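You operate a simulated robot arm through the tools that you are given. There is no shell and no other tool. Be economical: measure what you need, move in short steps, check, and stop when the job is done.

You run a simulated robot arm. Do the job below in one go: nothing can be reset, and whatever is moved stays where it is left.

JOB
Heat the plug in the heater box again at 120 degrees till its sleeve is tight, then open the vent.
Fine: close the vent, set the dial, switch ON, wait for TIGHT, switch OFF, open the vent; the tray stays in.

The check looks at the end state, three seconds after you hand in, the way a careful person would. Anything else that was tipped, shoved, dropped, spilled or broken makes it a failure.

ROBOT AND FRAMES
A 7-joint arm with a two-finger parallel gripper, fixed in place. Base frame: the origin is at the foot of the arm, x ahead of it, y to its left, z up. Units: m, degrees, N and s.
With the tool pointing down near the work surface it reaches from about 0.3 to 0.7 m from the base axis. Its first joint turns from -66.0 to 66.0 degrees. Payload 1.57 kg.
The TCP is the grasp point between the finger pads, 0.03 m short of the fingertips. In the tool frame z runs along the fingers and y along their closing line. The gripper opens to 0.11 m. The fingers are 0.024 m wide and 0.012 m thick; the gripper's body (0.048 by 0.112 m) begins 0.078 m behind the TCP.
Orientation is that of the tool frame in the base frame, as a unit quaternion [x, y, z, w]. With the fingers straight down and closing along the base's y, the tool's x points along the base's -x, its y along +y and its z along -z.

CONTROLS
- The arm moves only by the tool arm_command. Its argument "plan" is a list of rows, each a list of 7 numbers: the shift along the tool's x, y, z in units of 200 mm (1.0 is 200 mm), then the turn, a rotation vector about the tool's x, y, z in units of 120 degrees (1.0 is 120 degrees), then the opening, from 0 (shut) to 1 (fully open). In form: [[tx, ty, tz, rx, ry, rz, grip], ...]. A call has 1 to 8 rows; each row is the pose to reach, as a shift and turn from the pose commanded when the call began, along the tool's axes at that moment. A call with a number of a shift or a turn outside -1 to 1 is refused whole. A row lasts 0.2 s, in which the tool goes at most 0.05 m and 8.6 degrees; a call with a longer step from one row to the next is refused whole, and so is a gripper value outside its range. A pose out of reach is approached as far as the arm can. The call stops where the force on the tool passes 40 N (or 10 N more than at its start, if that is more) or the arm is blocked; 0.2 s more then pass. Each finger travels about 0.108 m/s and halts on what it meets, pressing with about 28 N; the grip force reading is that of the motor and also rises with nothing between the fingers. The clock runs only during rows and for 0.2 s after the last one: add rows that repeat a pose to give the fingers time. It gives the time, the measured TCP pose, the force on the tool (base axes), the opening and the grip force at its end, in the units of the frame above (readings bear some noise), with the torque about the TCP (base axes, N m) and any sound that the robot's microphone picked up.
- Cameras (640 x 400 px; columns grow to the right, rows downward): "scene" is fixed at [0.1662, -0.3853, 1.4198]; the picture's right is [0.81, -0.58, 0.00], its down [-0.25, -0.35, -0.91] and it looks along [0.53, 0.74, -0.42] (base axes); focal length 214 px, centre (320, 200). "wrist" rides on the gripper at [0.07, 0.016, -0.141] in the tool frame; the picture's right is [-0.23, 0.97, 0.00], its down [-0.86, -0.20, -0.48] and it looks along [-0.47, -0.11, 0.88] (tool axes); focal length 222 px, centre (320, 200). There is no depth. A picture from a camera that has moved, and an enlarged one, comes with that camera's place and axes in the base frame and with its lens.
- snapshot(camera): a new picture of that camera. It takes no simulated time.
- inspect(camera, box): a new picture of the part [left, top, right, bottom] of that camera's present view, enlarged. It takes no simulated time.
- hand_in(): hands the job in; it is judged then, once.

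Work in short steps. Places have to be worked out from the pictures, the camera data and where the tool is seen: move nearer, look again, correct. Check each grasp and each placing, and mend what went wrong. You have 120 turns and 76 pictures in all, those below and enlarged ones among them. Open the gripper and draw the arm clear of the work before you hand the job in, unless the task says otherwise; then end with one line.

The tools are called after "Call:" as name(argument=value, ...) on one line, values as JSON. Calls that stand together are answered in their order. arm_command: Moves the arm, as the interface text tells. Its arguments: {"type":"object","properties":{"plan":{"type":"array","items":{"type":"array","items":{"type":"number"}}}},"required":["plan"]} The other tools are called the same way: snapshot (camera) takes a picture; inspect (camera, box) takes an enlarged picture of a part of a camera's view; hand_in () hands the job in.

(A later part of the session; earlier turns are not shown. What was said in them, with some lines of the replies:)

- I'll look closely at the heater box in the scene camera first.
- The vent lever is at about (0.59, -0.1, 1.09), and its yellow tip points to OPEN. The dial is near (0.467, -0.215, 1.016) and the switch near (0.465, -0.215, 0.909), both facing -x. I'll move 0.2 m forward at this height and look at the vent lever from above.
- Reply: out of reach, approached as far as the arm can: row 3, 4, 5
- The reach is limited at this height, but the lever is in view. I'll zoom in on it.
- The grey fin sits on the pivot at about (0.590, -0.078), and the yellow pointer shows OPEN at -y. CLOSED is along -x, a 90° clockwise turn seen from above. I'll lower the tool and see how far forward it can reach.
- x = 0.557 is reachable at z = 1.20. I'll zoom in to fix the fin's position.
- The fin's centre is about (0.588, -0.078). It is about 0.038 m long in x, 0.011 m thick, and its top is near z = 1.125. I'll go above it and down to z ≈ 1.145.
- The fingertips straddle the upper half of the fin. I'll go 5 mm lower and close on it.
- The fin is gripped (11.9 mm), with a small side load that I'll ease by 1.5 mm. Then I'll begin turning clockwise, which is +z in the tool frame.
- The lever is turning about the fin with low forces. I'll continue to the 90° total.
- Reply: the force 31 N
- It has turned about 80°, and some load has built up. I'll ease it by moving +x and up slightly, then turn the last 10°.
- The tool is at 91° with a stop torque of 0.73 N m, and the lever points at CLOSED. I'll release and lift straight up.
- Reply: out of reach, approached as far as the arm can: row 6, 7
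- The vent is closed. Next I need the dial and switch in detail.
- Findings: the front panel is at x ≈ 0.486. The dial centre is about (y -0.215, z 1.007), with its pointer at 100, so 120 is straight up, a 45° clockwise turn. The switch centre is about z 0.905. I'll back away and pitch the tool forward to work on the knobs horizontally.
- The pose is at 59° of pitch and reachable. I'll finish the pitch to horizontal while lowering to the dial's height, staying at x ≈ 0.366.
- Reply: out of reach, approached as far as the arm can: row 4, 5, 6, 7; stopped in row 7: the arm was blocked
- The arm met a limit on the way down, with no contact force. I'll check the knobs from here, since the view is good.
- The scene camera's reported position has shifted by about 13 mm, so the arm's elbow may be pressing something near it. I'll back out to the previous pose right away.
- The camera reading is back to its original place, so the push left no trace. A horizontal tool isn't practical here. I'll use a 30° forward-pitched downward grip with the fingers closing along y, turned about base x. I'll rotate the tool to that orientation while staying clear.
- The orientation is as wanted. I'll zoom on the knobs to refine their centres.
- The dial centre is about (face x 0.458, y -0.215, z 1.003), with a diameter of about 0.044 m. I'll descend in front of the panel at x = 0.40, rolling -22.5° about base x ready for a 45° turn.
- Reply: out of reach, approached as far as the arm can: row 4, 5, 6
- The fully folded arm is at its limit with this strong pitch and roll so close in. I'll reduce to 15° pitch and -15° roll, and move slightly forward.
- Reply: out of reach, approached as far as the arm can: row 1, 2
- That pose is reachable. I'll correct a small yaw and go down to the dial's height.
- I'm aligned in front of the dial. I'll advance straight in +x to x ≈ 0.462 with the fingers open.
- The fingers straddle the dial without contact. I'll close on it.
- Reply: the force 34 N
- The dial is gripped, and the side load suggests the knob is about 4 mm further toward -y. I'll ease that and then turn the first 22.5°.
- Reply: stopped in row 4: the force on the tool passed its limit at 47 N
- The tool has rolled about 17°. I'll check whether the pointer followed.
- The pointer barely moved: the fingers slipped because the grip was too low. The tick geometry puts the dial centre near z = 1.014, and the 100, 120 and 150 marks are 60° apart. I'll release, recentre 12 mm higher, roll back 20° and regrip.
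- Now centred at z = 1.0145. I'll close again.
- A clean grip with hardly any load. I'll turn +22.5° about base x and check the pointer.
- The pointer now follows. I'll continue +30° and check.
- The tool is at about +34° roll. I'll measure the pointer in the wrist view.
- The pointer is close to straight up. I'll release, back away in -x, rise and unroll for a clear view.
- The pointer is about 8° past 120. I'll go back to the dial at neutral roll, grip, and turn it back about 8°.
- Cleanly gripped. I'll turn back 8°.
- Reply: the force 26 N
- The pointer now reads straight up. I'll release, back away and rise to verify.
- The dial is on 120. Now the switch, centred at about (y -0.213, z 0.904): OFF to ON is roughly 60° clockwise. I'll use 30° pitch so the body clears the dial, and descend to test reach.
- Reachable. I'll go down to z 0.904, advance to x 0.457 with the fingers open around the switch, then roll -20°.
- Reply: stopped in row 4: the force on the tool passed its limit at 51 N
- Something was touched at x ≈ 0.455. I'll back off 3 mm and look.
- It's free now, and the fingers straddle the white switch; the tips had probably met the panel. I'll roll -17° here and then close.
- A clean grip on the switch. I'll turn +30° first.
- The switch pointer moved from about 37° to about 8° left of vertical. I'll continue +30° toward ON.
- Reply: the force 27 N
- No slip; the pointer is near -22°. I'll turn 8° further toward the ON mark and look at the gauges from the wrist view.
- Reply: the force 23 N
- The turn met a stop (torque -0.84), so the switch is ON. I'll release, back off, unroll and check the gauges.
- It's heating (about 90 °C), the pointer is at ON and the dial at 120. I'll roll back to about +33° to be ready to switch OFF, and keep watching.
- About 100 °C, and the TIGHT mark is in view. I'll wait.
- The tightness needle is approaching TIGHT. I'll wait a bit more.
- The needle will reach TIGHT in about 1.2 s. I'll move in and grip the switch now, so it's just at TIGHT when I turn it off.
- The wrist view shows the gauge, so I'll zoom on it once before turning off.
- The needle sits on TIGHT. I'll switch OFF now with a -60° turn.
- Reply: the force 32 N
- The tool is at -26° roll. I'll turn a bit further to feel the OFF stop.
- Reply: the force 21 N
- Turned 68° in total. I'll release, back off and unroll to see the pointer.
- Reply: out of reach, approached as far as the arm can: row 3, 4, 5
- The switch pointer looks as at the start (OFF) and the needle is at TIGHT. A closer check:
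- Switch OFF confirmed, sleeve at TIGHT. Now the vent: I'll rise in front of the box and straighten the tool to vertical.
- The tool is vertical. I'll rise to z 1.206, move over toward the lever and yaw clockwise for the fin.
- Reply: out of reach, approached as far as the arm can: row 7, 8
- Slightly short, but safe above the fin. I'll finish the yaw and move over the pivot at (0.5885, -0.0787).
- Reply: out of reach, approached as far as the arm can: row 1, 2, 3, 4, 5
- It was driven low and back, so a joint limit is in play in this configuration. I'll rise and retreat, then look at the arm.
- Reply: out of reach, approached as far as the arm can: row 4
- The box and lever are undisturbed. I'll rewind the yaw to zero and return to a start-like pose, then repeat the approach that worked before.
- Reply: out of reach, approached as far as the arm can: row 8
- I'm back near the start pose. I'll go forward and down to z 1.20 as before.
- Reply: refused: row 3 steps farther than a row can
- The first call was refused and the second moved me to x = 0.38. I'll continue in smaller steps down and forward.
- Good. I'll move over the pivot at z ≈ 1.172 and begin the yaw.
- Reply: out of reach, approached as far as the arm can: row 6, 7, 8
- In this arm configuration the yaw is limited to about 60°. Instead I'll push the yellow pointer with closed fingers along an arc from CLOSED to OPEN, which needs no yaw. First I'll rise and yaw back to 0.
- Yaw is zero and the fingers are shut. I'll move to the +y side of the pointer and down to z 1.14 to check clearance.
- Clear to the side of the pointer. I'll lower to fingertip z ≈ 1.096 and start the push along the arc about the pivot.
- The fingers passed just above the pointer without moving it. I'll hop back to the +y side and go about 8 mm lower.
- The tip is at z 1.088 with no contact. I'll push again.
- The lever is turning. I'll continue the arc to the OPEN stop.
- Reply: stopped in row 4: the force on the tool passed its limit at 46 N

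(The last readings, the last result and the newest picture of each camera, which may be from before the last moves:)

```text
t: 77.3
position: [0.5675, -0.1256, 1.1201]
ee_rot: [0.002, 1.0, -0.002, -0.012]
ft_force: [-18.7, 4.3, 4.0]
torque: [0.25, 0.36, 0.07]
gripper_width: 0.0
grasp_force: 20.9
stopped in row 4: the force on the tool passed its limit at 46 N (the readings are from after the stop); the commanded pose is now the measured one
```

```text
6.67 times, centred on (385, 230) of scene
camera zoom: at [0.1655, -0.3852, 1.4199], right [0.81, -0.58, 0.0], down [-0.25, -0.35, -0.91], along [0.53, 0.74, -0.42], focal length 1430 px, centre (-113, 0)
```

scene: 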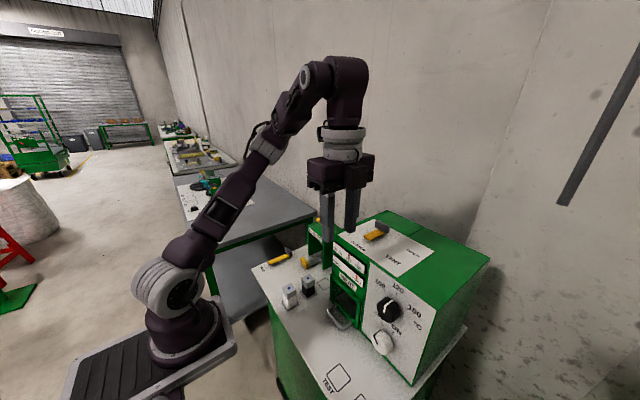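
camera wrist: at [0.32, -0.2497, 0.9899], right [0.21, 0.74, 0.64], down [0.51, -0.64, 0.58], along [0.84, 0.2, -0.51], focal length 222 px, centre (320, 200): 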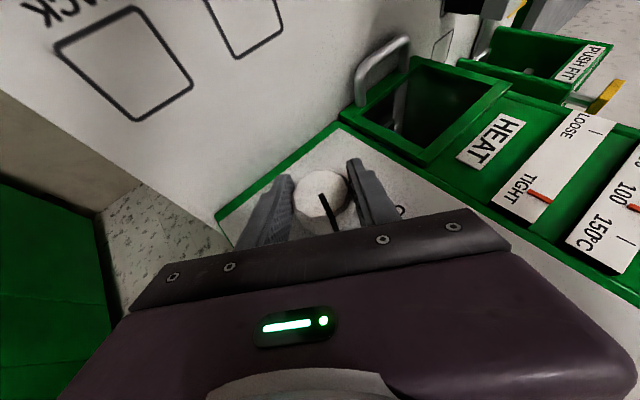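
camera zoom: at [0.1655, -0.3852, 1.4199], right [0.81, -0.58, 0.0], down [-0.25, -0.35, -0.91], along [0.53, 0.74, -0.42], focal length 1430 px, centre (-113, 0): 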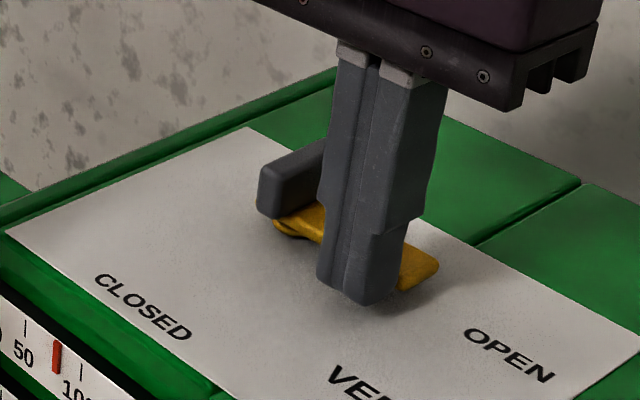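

The lever reached the OPEN stop. I'll back off in -x, lift, retreat and open the gripper.

Call:
arm_command(plan=[[0.08, 0, 0, 0, 0, 0, 0], [0.15, 0, 0, 0, 0, 0, 0], [0.2, 0, -0.15, 0, 0, 0, 0], [0.3, 0, -0.35, 0, 0, 0, 0], [0.4, 0, -0.55, 0, 0, 0, 0.1], [0.6, 0, -0.65, 0, 0, 0, 0.3], [0.8, 0, -0.75, 0, 0, 0, 0.5], [1, 0, -0.85, 0, 0, 0, 0.6]])

Call:
inspect(camera="scene", box=[250, 200, 450, 370])

Call:
inspect(camera="scene", box=[325, 210, 435, 360])

```text
t: 79.1
position: [0.3739, -0.1266, 1.2944]
ee_rot: [0.002, 1.0, -0.003, -0.01]
ft_force: [0.0, -0.7, -0.5]
torque: [0.0, -0.04, 0.02]
gripper_width: 0.0658
grasp_force: 0.1
```

```text
2.35 times, centred on (350, 285) of scene
camera zoom: at [0.1661, -0.3854, 1.4198], right [0.81, -0.58, 0.0], down [-0.25, -0.35, -0.91], along [0.53, 0.74, -0.42], focal length 505 px, centre (249, 0)
```

zoom: 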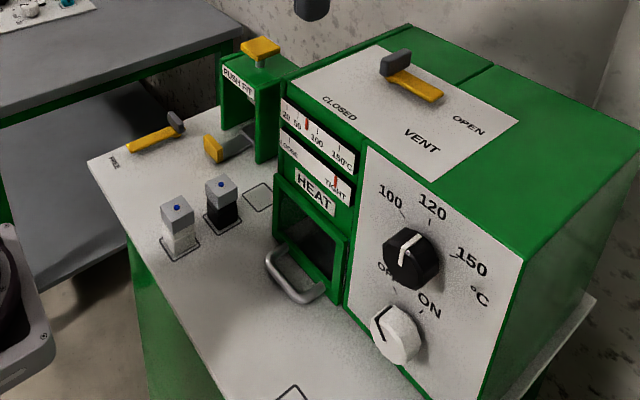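

```text
2.67 times, centred on (380, 285) of scene
camera zoom: at [0.1661, -0.3854, 1.4198], right [0.81, -0.58, 0.0], down [-0.25, -0.35, -0.91], along [0.53, 0.74, -0.42], focal length 572 px, centre (160, -27)
```

zoom: 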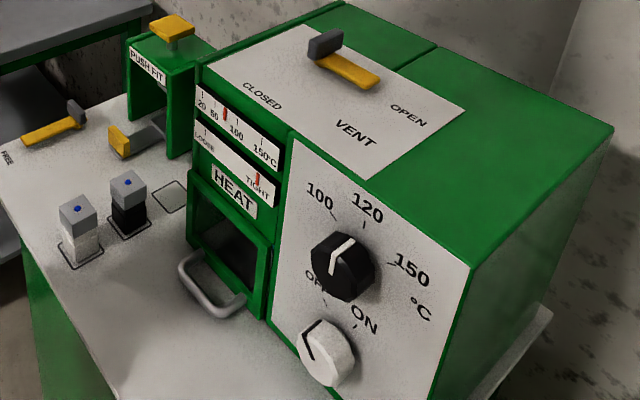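

The vent is OPEN, the switch OFF, the dial at 120, the sleeve at TIGHT, the temperature falling and the tray in. I'll draw back to the start area with the gripper open.

Call:
arm_command(plan=[[0.2, 0, -0.05, 0, 0, 0, 0.8], [0.4, 0, -0.1, 0, 0, 0, 1], [0.48, 0, -0.15, 0, 0, 0, 1], [0.48, 0, -0.15, 0, 0, 0, 1]])

```text
t: 80.1
position: [0.277, -0.1246, 1.3252]
ee_rot: [0.002, 1.0, -0.002, -0.01]
ft_force: [0.2, 0.3, 0.6]
torque: [0.01, 0.0, 0.0]
gripper_width: 0.1098
grasp_force: 0.1
```

The arm is clear and the gripper is open, so I'm handing in.

Call:
hand_in()

```text
The job is handed in.
```

The plug was heated with the dial at 120 until the gauge showed TIGHT (temperature needle near 110); the heater is now OFF, the vent is open, the tray stayed in, and the arm is clear.
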